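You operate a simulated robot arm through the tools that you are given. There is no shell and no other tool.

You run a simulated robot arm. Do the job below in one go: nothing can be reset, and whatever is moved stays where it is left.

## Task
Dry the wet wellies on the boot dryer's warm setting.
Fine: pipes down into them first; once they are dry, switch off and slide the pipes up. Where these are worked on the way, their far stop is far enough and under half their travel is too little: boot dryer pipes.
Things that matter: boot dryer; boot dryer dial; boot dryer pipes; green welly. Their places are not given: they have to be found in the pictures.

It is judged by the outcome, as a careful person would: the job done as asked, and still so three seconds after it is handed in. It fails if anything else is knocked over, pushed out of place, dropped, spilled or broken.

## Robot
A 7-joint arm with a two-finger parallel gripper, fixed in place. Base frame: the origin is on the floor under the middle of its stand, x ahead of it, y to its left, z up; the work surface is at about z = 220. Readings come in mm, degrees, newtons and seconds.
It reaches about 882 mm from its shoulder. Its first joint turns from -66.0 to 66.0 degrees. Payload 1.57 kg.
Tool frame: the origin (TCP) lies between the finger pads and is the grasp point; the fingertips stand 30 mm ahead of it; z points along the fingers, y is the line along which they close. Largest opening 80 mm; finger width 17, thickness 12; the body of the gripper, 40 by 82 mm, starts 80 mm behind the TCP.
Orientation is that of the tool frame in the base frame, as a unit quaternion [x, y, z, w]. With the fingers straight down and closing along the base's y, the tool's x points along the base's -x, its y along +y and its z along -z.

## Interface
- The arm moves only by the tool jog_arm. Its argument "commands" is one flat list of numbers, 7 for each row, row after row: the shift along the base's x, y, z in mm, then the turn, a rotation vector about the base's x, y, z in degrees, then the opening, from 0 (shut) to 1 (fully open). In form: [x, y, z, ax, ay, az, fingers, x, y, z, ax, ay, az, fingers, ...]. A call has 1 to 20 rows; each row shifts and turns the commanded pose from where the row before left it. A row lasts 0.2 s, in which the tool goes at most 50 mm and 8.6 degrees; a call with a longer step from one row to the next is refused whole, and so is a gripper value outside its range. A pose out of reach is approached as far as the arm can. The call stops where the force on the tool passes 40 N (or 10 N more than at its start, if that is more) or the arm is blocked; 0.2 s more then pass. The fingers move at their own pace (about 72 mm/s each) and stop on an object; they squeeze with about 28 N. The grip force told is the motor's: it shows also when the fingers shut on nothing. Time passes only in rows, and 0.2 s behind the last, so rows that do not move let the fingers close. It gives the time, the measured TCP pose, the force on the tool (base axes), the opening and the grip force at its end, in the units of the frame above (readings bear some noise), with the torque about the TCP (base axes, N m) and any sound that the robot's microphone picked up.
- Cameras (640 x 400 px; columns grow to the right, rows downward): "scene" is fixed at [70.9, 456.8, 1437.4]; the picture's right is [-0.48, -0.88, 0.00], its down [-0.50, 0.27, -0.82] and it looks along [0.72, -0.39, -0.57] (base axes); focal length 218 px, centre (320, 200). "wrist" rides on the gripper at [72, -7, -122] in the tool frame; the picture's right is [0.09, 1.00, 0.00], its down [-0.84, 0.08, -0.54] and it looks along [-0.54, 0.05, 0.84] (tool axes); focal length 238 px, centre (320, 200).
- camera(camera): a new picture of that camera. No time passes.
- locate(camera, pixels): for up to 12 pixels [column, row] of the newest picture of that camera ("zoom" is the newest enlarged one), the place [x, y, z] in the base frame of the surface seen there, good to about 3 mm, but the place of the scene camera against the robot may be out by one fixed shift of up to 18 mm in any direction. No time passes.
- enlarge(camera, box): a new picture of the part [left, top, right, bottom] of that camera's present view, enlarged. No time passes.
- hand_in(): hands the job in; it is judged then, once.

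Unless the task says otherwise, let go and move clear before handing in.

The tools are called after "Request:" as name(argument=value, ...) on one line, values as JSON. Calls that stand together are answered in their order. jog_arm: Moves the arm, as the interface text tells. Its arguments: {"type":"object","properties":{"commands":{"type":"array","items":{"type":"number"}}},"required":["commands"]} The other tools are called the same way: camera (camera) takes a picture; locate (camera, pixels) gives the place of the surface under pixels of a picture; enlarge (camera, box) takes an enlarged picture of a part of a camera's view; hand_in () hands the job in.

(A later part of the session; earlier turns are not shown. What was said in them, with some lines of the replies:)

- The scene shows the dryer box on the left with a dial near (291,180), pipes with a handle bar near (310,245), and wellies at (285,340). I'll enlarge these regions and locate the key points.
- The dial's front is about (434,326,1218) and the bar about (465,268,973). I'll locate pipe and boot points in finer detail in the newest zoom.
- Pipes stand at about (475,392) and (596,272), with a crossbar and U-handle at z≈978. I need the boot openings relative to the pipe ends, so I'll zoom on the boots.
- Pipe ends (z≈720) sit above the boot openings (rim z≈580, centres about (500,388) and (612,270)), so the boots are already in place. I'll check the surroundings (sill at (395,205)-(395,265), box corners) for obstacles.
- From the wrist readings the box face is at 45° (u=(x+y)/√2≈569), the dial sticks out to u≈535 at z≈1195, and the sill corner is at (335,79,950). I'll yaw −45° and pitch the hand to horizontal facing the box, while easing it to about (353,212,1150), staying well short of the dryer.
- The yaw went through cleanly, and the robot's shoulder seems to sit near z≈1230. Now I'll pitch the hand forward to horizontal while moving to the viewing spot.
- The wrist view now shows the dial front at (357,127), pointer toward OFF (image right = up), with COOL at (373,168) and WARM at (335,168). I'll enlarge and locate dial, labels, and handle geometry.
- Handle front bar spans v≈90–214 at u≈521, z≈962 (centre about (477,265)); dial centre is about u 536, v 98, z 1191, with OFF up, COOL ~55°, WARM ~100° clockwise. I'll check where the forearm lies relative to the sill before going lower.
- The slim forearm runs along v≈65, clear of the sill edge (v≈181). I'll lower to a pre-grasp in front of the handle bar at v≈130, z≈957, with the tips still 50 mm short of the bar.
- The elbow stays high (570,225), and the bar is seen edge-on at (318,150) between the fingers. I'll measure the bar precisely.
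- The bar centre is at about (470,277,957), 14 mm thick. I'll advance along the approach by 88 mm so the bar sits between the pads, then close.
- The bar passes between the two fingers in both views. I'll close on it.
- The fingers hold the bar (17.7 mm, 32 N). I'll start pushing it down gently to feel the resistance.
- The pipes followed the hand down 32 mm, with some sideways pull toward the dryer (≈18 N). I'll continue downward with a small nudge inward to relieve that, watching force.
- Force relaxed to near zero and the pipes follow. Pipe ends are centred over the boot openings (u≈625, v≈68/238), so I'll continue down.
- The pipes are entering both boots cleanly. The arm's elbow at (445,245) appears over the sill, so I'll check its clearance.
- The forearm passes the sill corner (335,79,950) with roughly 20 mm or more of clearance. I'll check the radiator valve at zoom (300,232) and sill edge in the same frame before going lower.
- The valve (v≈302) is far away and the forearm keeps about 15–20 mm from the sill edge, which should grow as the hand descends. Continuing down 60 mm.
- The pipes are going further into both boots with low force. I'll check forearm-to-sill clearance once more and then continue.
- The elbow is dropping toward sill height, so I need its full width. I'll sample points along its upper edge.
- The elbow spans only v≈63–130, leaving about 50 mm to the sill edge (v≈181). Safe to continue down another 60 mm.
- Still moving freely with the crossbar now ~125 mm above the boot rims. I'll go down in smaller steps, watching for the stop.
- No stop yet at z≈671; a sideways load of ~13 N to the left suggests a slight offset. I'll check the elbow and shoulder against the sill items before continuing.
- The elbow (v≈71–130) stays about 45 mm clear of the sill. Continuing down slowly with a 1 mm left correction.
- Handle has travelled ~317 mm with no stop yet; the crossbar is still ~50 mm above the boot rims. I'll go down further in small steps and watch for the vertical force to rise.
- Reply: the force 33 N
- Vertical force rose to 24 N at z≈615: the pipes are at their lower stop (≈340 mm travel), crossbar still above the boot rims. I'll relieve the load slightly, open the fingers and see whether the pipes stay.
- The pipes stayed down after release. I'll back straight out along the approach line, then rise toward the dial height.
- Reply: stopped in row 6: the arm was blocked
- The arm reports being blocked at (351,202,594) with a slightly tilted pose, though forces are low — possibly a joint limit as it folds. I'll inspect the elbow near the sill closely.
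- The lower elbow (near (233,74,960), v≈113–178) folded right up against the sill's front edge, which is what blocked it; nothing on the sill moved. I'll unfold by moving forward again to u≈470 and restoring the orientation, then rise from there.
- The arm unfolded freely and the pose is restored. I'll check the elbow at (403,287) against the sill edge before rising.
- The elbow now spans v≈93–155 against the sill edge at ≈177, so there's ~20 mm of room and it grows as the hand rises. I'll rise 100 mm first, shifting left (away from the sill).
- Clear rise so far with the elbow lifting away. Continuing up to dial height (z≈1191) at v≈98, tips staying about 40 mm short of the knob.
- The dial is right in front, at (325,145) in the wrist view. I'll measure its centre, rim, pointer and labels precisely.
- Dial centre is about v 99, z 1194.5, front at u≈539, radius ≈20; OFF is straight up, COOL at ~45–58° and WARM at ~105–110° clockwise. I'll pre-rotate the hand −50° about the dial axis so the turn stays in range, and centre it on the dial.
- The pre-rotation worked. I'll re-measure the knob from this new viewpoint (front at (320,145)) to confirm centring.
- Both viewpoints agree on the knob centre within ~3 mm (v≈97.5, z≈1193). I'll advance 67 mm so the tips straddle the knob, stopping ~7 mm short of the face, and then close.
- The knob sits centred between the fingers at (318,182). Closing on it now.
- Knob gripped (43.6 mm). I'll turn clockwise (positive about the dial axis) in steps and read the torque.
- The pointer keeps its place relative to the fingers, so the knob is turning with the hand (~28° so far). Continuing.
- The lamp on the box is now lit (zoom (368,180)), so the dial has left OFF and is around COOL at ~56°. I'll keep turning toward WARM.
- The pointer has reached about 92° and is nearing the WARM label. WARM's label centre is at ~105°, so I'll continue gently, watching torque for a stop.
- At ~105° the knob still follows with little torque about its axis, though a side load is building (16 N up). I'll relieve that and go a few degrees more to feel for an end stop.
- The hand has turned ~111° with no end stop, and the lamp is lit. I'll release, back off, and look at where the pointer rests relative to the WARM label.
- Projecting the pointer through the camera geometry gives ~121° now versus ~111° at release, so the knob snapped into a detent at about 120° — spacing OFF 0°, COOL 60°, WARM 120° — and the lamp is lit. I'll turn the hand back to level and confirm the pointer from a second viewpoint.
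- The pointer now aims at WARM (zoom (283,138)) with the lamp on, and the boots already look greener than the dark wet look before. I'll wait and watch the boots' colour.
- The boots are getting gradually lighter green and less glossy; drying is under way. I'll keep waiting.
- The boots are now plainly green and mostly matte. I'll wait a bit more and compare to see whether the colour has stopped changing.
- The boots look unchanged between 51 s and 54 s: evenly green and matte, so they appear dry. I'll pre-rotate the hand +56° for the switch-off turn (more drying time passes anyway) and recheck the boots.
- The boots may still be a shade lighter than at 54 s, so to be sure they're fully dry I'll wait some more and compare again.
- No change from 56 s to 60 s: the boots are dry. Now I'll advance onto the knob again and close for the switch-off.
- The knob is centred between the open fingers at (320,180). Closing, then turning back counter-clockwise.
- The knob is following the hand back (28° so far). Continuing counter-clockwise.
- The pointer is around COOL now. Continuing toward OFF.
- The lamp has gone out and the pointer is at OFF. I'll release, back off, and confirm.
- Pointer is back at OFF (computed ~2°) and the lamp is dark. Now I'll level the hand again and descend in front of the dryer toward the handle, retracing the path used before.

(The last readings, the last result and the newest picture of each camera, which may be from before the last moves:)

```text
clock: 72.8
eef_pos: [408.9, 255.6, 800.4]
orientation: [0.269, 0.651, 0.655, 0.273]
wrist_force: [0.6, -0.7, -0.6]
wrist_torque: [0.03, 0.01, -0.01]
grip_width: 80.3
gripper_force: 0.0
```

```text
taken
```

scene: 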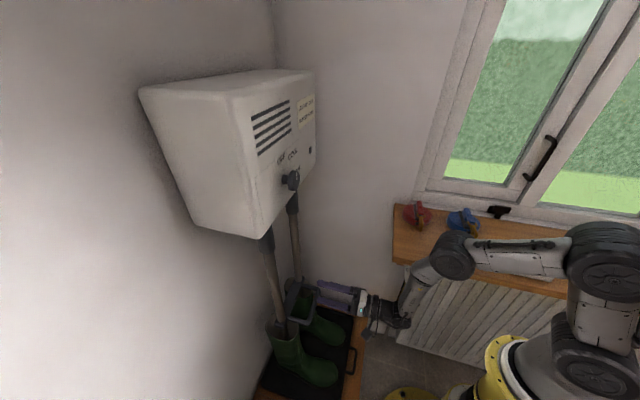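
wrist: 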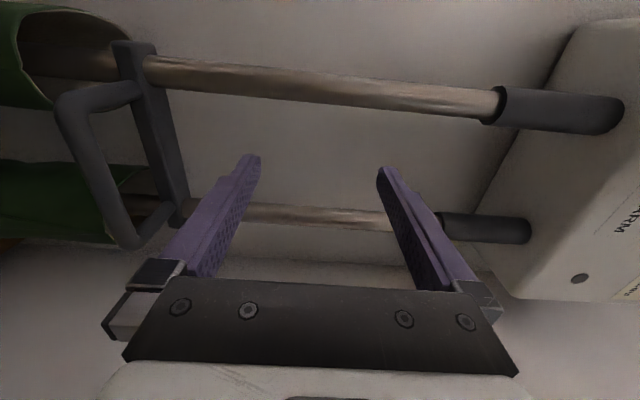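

The handle bar is visible at (95,190) in the wrist view. I'll measure it before descending to its height.

Request:
locate(camera="wrist", pixels=[[80, 160], [95, 190], [70, 125], [110, 220], [60, 105], [130, 240], [150, 140], [100, 95]])

Request:
locate(camera="scene", pixels=[[455, 260], [450, 235], [440, 240], [430, 280], [420, 275], [465, 238], [395, 262]])

```text
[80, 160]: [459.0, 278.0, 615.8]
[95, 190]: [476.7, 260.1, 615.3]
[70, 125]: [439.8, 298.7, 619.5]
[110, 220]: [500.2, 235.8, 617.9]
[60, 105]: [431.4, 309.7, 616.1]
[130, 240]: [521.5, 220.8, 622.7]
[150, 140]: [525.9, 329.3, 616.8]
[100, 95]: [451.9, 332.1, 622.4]
```

```text
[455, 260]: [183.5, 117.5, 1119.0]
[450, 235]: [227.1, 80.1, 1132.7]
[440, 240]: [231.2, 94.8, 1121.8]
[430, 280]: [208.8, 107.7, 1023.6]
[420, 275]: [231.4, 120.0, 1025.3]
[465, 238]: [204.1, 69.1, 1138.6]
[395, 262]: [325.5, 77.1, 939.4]
```

The bar is at z≈615, u≈521, as left. I'll descend to it in two checks, tips staying ~16 mm short of the bar.

Request:
jog_arm(commands=[1.4, -0.7, -23.1, 0, 0, 0, 1, 1.4, -0.7, -23.1, 0, 0, 0, 1, 1.4, -0.7, -23.1, 0, 0, 0, 1, 1.4, -0.7, -23.1, 0, 0, 0, 1])

Request:
enlarge(camera="scene", box=[340, 200, 540, 340])

Request:
locate(camera="scene", pixels=[[420, 250], [415, 255], [410, 260], [425, 248], [415, 275], [405, 275], [410, 285], [400, 300]])

```text
clock: 73.8
eef_pos: [413.3, 252.7, 706.1]
orientation: [0.27, 0.65, 0.655, 0.273]
wrist_force: [0.5, -1.1, -0.4]
wrist_torque: [0.01, 0.03, 0.03]
grip_width: 80.0
gripper_force: 0.0
```

```text
2.86 times, centred on (440, 270) of scene
```

zoom: 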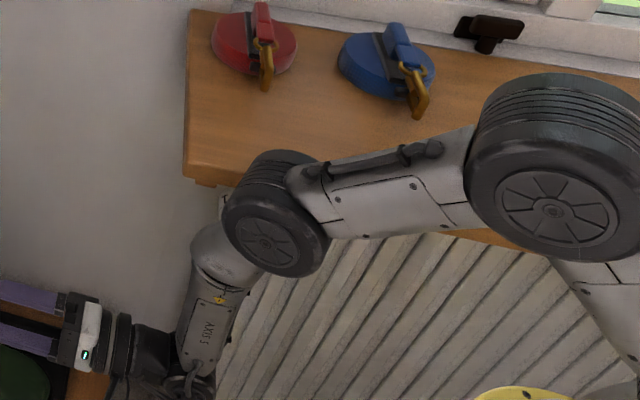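

```text
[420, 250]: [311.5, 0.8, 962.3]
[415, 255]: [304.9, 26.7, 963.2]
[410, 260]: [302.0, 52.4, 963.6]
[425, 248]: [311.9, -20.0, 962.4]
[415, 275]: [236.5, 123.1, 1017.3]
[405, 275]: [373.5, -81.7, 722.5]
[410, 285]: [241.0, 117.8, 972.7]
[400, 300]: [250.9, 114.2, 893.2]
```

The elbow (v≈80–142) is still ~35 mm from the sill edge. I'll descend another 60 mm while easing forward to u≈480 to keep the arm unfolded.

Request:
jog_arm(commands=[2.3, 0.9, -15.2, 0, 0, 0, 1, 2.3, 0.9, -15.2, 0, 0, 0, 1, 2.3, 0.9, -15.2, 0, 0, 0, 1, 2.3, 0.9, -15.2, 0, 0, 0, 1])

Request:
enlarge(camera="scene", box=[340, 200, 540, 340])

Request:
camera(camera="wrist")

```text
clock: 74.8
eef_pos: [424.7, 256.8, 645.0]
orientation: [0.271, 0.651, 0.655, 0.272]
wrist_force: [0.5, -0.1, -0.1]
wrist_torque: [0.04, 0.0, 0.03]
grip_width: 80.2
gripper_force: 0.1
```

```text
2.86 times, centred on (440, 270) of scene
```

zoom: 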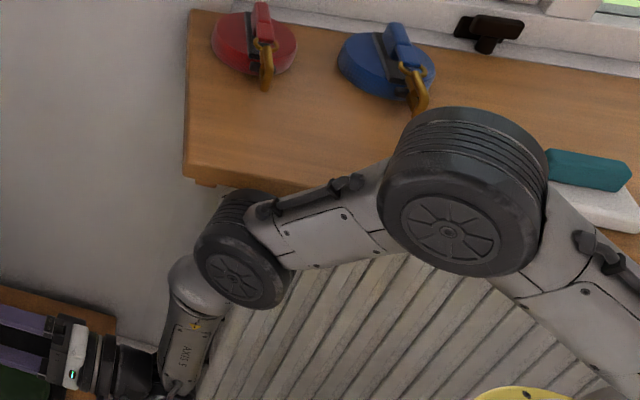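

```text
taken
```

wrist: 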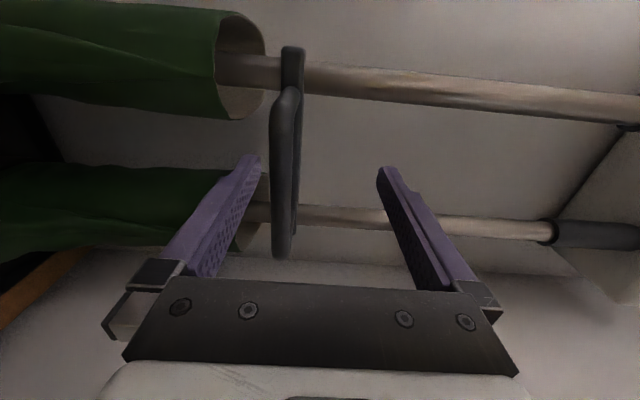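

The bar at (284,170) is now within the finger span but nearer the lower finger. I'll locate it and the elbow.

Request:
locate(camera="wrist", pixels=[[283, 150], [275, 150], [291, 150], [283, 180], [283, 210], [250, 160]])

Request:
locate(camera="scene", pixels=[[412, 290], [408, 270], [413, 268], [422, 268], [404, 278], [400, 262], [422, 300]])

```text
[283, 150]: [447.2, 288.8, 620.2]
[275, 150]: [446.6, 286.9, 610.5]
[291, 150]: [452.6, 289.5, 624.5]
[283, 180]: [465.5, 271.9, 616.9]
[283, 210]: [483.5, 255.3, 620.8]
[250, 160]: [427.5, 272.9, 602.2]
```

```text
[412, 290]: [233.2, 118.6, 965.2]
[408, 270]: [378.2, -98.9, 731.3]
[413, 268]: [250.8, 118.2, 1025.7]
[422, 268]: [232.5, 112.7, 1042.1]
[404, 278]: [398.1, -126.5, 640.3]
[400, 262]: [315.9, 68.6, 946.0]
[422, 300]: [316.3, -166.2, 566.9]
```

Bar centre reads z≈617 here. My elbow pixels referred to an older picture, so I'll use the newest zoom for the elbow instead.

Request:
locate(camera="zoom", pixels=[[232, 275], [240, 193], [255, 193], [225, 200], [215, 215], [265, 200], [190, 170], [340, 210], [460, 125], [540, 150]])

```text
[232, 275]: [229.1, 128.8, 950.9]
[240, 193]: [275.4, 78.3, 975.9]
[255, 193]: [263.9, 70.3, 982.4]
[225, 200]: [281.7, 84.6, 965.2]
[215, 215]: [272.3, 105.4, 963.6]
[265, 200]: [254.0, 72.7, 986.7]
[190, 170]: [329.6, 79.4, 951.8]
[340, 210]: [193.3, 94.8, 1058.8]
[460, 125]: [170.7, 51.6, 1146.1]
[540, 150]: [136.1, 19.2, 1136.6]
```

The elbow spans v≈71–139, about 38 mm clear of the sill edge. I'll drop the last 29 mm to the bar's height, then advance so the bar lies between the pads.

Request:
jog_arm(commands=[0, 0, -9.7, 0, 0, 0, 1, 0, 0, -9.7, 0, 0, 0, 1, 0, 0, -9.7, 0, 0, 0, 1, 8.15, 8.15, 0, 0, 0, 0, 1, 8.15, 8.15, 0, 0, 0, 0, 1, 8.15, 8.15, 0, 0, 0, 0, 1, 8.15, 8.15, 0, 0, 0, 0, 1])

Request:
camera(camera="wrist")

Request:
camera(camera="scene")

```text
clock: 76.4
eef_pos: [455.4, 289.4, 617.6]
orientation: [0.27, 0.651, 0.656, 0.272]
wrist_force: [0.2, -0.4, 0.1]
wrist_torque: [-0.01, 0.02, 0.02]
grip_width: 79.9
gripper_force: 0.0
```

```text
taken
```

wrist: 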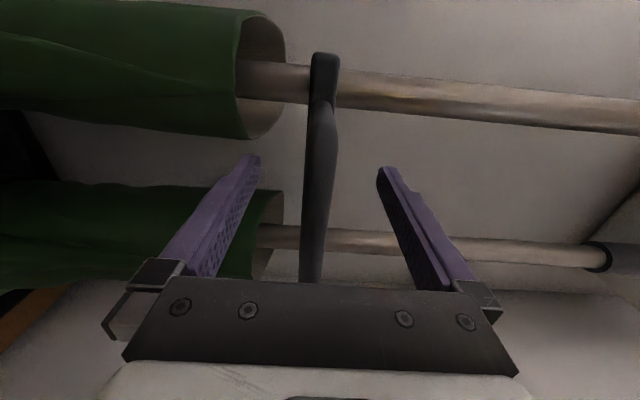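

```text
taken
```

scene: 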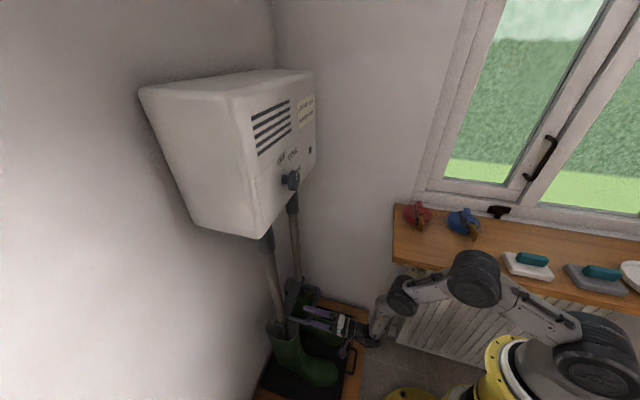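

The bar is centred between the fingers. Closing on it.

Request:
jog_arm(commands=[0, 0, 0, 0, 0, 0, 0.5, 0, 0, 0, 0, 0, 0, 0, 0, 0, 0, 0, 0, 0, 0, 0, 0, 0, 0, 0, 0, 0])

Request:
jog_arm(commands=[0, 0, 6, 0, 0, 0, 0, 0, 0, 8, 0, 0, 0, 0, 0, 0, 10, 0, 0, 0, 0, 0, 0, 10, 0, 0, 0, 0])

Request:
camera(camera="wrist")

```text
clock: 77.4
eef_pos: [455.1, 288.7, 616.1]
orientation: [0.27, 0.652, 0.654, 0.272]
wrist_force: [4.3, 3.7, -7.4]
wrist_torque: [-0.14, 0.08, -0.15]
grip_width: 17.7
gripper_force: 32.2
```

```text
clock: 78.4
eef_pos: [454.2, 289.4, 650.1]
orientation: [0.27, 0.652, 0.655, 0.271]
wrist_force: [-9.9, -8.0, -3.2]
wrist_torque: [-0.05, -0.04, 0.82]
grip_width: 17.8
gripper_force: 32.3
```

```text
taken
```

wrist: 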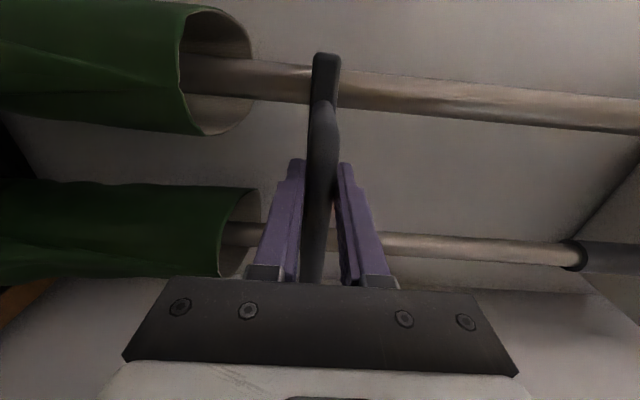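

The pipes follow upward and the boots stay put. Continuing up.

Request:
jog_arm(commands=[0, 0, 12, 0, 0, 0, 0, 0, 0, 12, 0, 0, 0, 0, 0, 0, 12, 0, 0, 0, 0, 0, 0, 12, 0, 0, 0, 0, 0, 0, 12, 0, 0, 0, 0, 0, 0, 12, 0, 0, 0, 0])

Request:
camera(camera="scene")

```text
clock: 79.8
eef_pos: [456.1, 288.7, 724.2]
orientation: [0.269, 0.65, 0.656, 0.271]
wrist_force: [-20.1, -4.9, -1.7]
wrist_torque: [0.0, 0.01, 0.38]
grip_width: 17.7
gripper_force: 32.8
```

```text
taken
```

scene: 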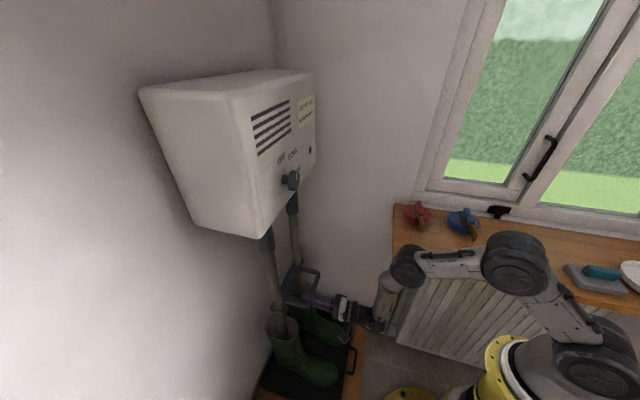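

About 20 N of sideways load has built up along −x; I'll relieve it with ~1 mm of shift and continue up.

Request:
jog_arm(commands=[-0.7, -0.2, 10, 0, 0, 0, 0, -0.5, -0.1, 12, 0, 0, 0, 0, 0, 0, 12, 0, 0, 0, 0, 0, 0, 12, 0, 0, 0, 0, 0, 0, 12, 0, 0, 0, 0])

```text
clock: 81.0
eef_pos: [455.6, 288.7, 782.4]
orientation: [0.27, 0.65, 0.656, 0.272]
wrist_force: [-14.5, -5.0, -2.3]
wrist_torque: [0.03, -0.03, -0.05]
grip_width: 18.0
gripper_force: 32.7
```

Request:
jog_arm(commands=[-0.6, -0.2, 10, 0, 0, 0, 0, -0.4, -0.1, 12, 0, 0, 0, 0, 0, 0, 12, 0, 0, 0, 0, 0, 0, 12, 0, 0, 0, 0, 0, 0, 12, 0, 0, 0, 0])

Request:
camera(camera="scene")

Request:
camera(camera="wrist")

```text
clock: 82.2
eef_pos: [456.2, 289.7, 840.7]
orientation: [0.27, 0.649, 0.657, 0.274]
wrist_force: [3.8, 0.1, -1.9]
wrist_torque: [0.12, -0.08, -0.06]
grip_width: 17.9
gripper_force: 32.9
```

```text
taken
```

scene: 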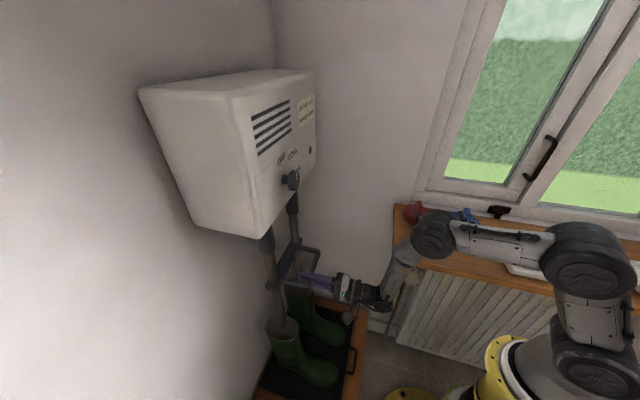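

```text
taken
```

wrist: 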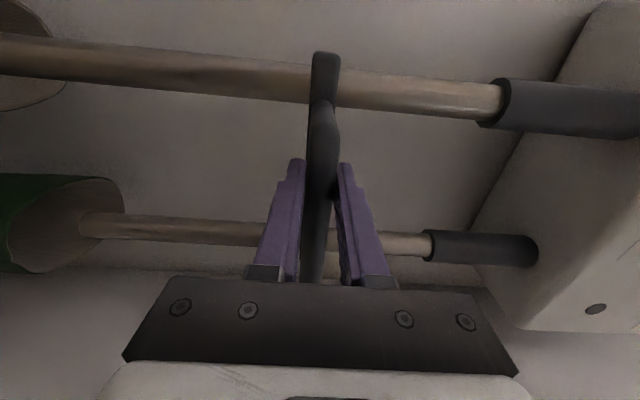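

The pipe ends are about to leave the boots, boots undisturbed. Continuing up to near the top.

Request:
jog_arm(commands=[0, 0, 12, 0, 0, 0, 0, 0, 0, 12, 0, 0, 0, 0, 0, 0, 12, 0, 0, 0, 0, 0, 0, 12, 0, 0, 0, 0, 0, 0, 12, 0, 0, 0, 0, 0, 0, 12, 0, 0, 0, 0, 0, 0, 12, 0, 0, 0, 0, 0, 0, 12, 0, 0, 0, 0])

Request:
jog_arm(commands=[0, 0, 5, 0, 0, 0, 0, 0, 0, 5, 0, 0, 0, 0, 0, 0, 4, 0, 0, 0, 0])

Request:
camera(camera="wrist")

```text
clock: 84.0
eef_pos: [453.9, 288.9, 936.3]
orientation: [0.271, 0.65, 0.656, 0.273]
wrist_force: [12.6, -2.3, -1.8]
wrist_torque: [0.05, -0.05, -0.64]
grip_width: 17.7
gripper_force: 32.9
```

```text
clock: 84.8
eef_pos: [454.2, 288.6, 948.9]
orientation: [0.27, 0.652, 0.654, 0.272]
wrist_force: [16.3, -6.4, -6.4]
wrist_torque: [-0.05, -0.08, 0.24]
grip_width: 17.7
gripper_force: 32.3
```

```text
taken
```

wrist: 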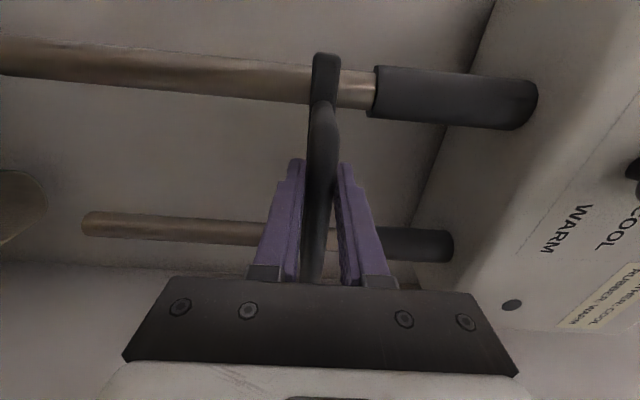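

Now at z≈949 versus the original ≈956. A few more small steps to find the upper stop.

Request:
jog_arm(commands=[0.4, -0.2, 3, 0, 0, 0, 0, 0, 0, 3, 0, 0, 0, 0, 0, 0, 2, 0, 0, 0, 0])

```text
clock: 85.6
eef_pos: [454.2, 288.0, 956.8]
orientation: [0.271, 0.652, 0.654, 0.272]
wrist_force: [8.9, -5.7, -9.1]
wrist_torque: [-0.03, -0.1, -0.87]
grip_width: 17.8
gripper_force: 32.3
```

Request:
jog_arm(commands=[0, 0, 2, 0, 0, 0, 0, 0, 0, 2, 0, 0, 0, 0])

```text
clock: 86.2
eef_pos: [454.1, 288.4, 956.4]
orientation: [0.273, 0.655, 0.651, 0.27]
wrist_force: [21.3, 6.9, -27.2]
wrist_torque: [-0.05, 0.0, 0.08]
grip_width: 17.7
gripper_force: 32.1
```

The upper stop is reached (force −27 N, z fixed at ≈956.5, same as the start). I'll relax the load, open, and check that the pipes hold.

Request:
jog_arm(commands=[0.6, 0.2, -3, 0, 0, 0, 0, 0, 0, 0, 0, 0, 0, 0])

Request:
jog_arm(commands=[0, 0, 0, 0, 0, 0, 0.3, 0, 0, 0, 0, 0, 0, 0.5, 0, 0, 0, 0, 0, 0, 1, 0, 0, 0, 0, 0, 0, 1, 0, 0, 0, 0, 0, 0, 1])

Request:
camera(camera="wrist")

Request:
camera(camera="scene")

```text
clock: 86.8
eef_pos: [454.4, 288.6, 955.6]
orientation: [0.27, 0.654, 0.653, 0.271]
wrist_force: [-6.0, -8.4, -14.9]
wrist_torque: [-0.17, 0.17, -0.43]
grip_width: 17.9
gripper_force: 32.6
```

```text
clock: 88.0
eef_pos: [456.0, 289.2, 958.0]
orientation: [0.27, 0.651, 0.655, 0.273]
wrist_force: [-1.2, 0.0, 0.3]
wrist_torque: [-0.03, -0.01, 0.01]
grip_width: 80.1
gripper_force: 0.1
```

```text
taken
```

wrist: 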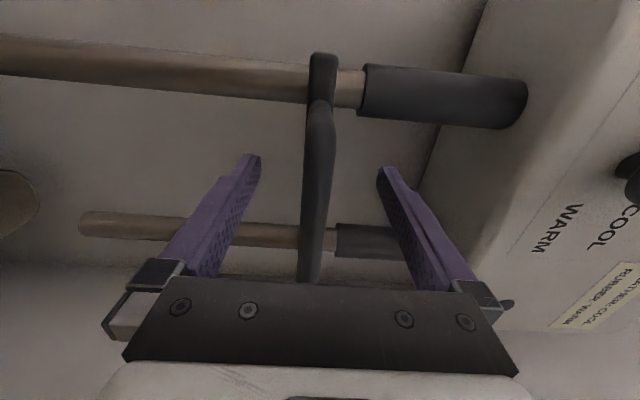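

```text
taken
```

scene: 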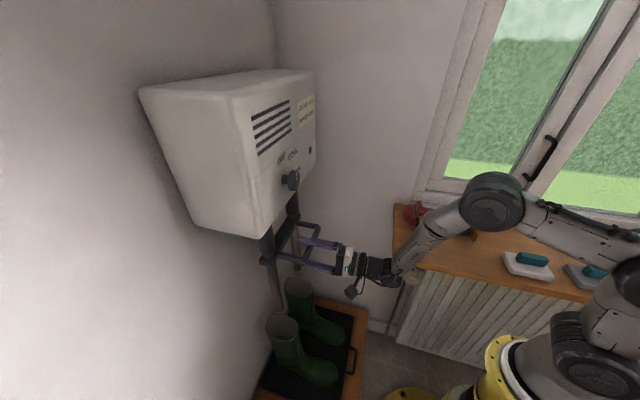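

The pipes hold at the top with the fingers open. I'll back straight out along the approach line.

Request:
jog_arm(commands=[-10.3, -10.3, 0, 0, 0, 0, 1, -10.3, -10.3, 0, 0, 0, 0, 1, -10.3, -10.3, 0, 0, 0, 0, 1, -10.3, -10.3, 0, 0, 0, 0, 1, -10.3, -10.3, 0, 0, 0, 0, 1, -10.3, -10.3, 0, 0, 0, 0, 1])

Request:
jog_arm(commands=[-5, -1.5, 24, 0, 0, 0, 1, -5, -1.5, 24, 0, 0, 0, 1, -5, -1.5, 24, 0, 0, 0, 1, -5, -1.5, 24, 0, 0, 0, 1, -5, -1.5, 24, 0, 0, 0, 1, -5, -1.5, 24, 0, 0, 0, 1, -5, -1.5, 24, 0, 0, 0, 1, -5, -1.5, 24, 0, 0, 0, 1])

Request:
camera(camera="scene")

Request:
camera(camera="wrist")

Request:
enlarge(camera="scene", box=[230, 180, 390, 400])

```text
clock: 89.4
eef_pos: [393.0, 226.9, 958.3]
orientation: [0.27, 0.651, 0.655, 0.272]
wrist_force: [0.0, -1.1, 0.0]
wrist_torque: [0.0, 0.01, 0.0]
grip_width: 80.2
gripper_force: 0.0
```

```text
clock: 91.2
eef_pos: [352.1, 213.8, 1148.8]
orientation: [0.27, 0.651, 0.655, 0.272]
wrist_force: [-0.3, -0.3, 0.3]
wrist_torque: [0.0, -0.02, -0.01]
grip_width: 80.1
gripper_force: 0.1
```

```text
taken
```

scene: 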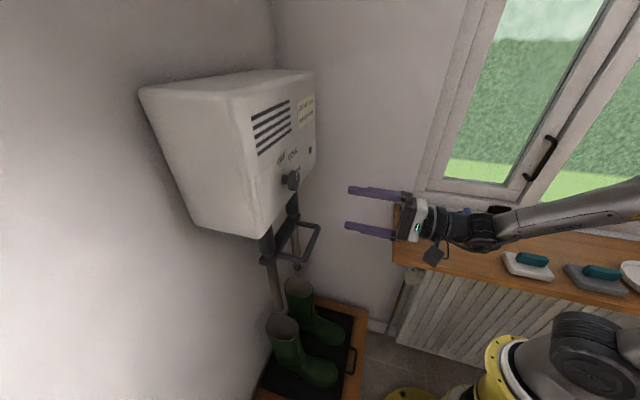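

```text
taken
```

wrist: 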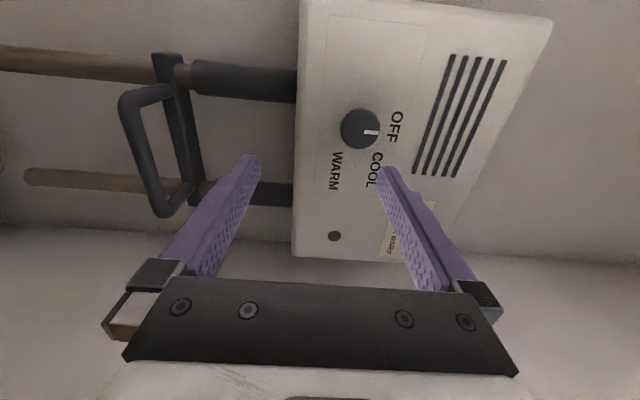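

```text
1.82 times, centred on (310, 290) of scene
```

zoom: 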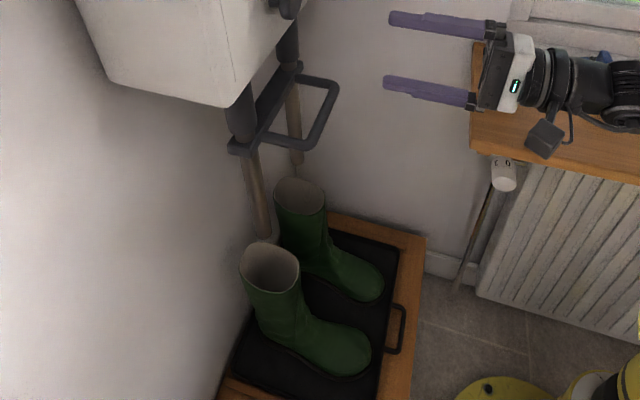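

Final check: lamp off, pointer at OFF, boots dry and upright, pipes up. I'll verify the bar height hasn't crept and then hand in.

Request:
locate(camera="wrist", pixels=[[142, 150], [155, 190], [372, 132], [396, 127]])

Request:
jog_arm(commands=[0, 0, 0, 0, 0, 0, 1, 0, 0, 0, 0, 0, 0, 1, 0, 0, 0, 0, 0, 0, 1, 0, 0, 0, 0, 0, 0, 1, 0, 0, 0, 0, 0, 0, 1, 0, 0, 0, 0, 0, 0, 1, 0, 0, 0, 0, 0, 0, 1, 0, 0, 0, 0, 0, 0, 1, 0, 0, 0, 0, 0, 0, 1, 0, 0, 0, 0, 0, 0, 1])

Request:
camera(camera="wrist")

Request:
locate(camera="wrist", pixels=[[142, 150], [155, 190]])

```text
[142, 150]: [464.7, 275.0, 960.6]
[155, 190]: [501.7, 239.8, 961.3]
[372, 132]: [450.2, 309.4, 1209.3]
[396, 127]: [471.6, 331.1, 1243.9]
```

```text
clock: 93.4
eef_pos: [352.3, 214.9, 1148.0]
orientation: [0.27, 0.651, 0.655, 0.272]
wrist_force: [0.0, -0.2, 0.3]
wrist_torque: [0.03, 0.01, 0.0]
grip_width: 80.1
gripper_force: 0.0
```

```text
taken
```

wrist: 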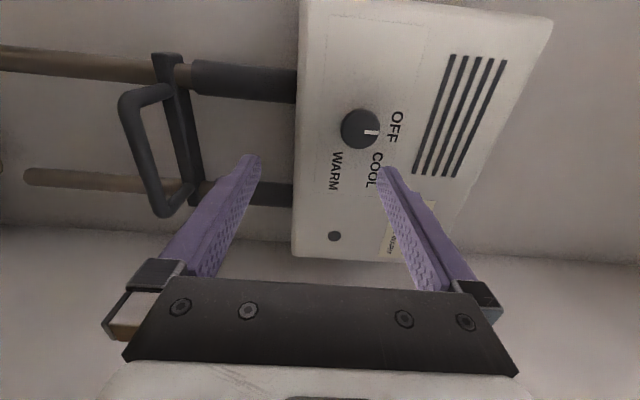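

```text
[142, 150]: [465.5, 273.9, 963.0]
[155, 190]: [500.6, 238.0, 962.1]
```

The bar is steady at z≈962, its original height. The pointer (370,131) is at OFF, the lamp is dark, the boots are dry and standing, and the arm is clear, so I'm handing in.

Request:
hand_in()

```text
The job is handed in.
```

The wellies are dry, the boot dryer is off, and the pipes are back up. I handed the job in at about 93 s.

- **Pipes down:** I slid them into the boots to their lower stop, about 340 mm of travel.
- **Drying:** I turned the dial to WARM and the lamp came on. I left it running until the boots' colour stopped changing; they went from dark and glossy to an even, matte green.
- **Switch-off:** I turned the dial back to OFF and the lamp went out.
- **Pipes up:** I raised them to their upper stop. They stayed there after I let go, at the same height as at the start.

While I was backing out from the lowered pipes, the arm was blocked once, apparently with its elbow against the windowsill. I moved it forward again and rose by another path. I saw nothing moved on the sill, and the boots stayed where they were.
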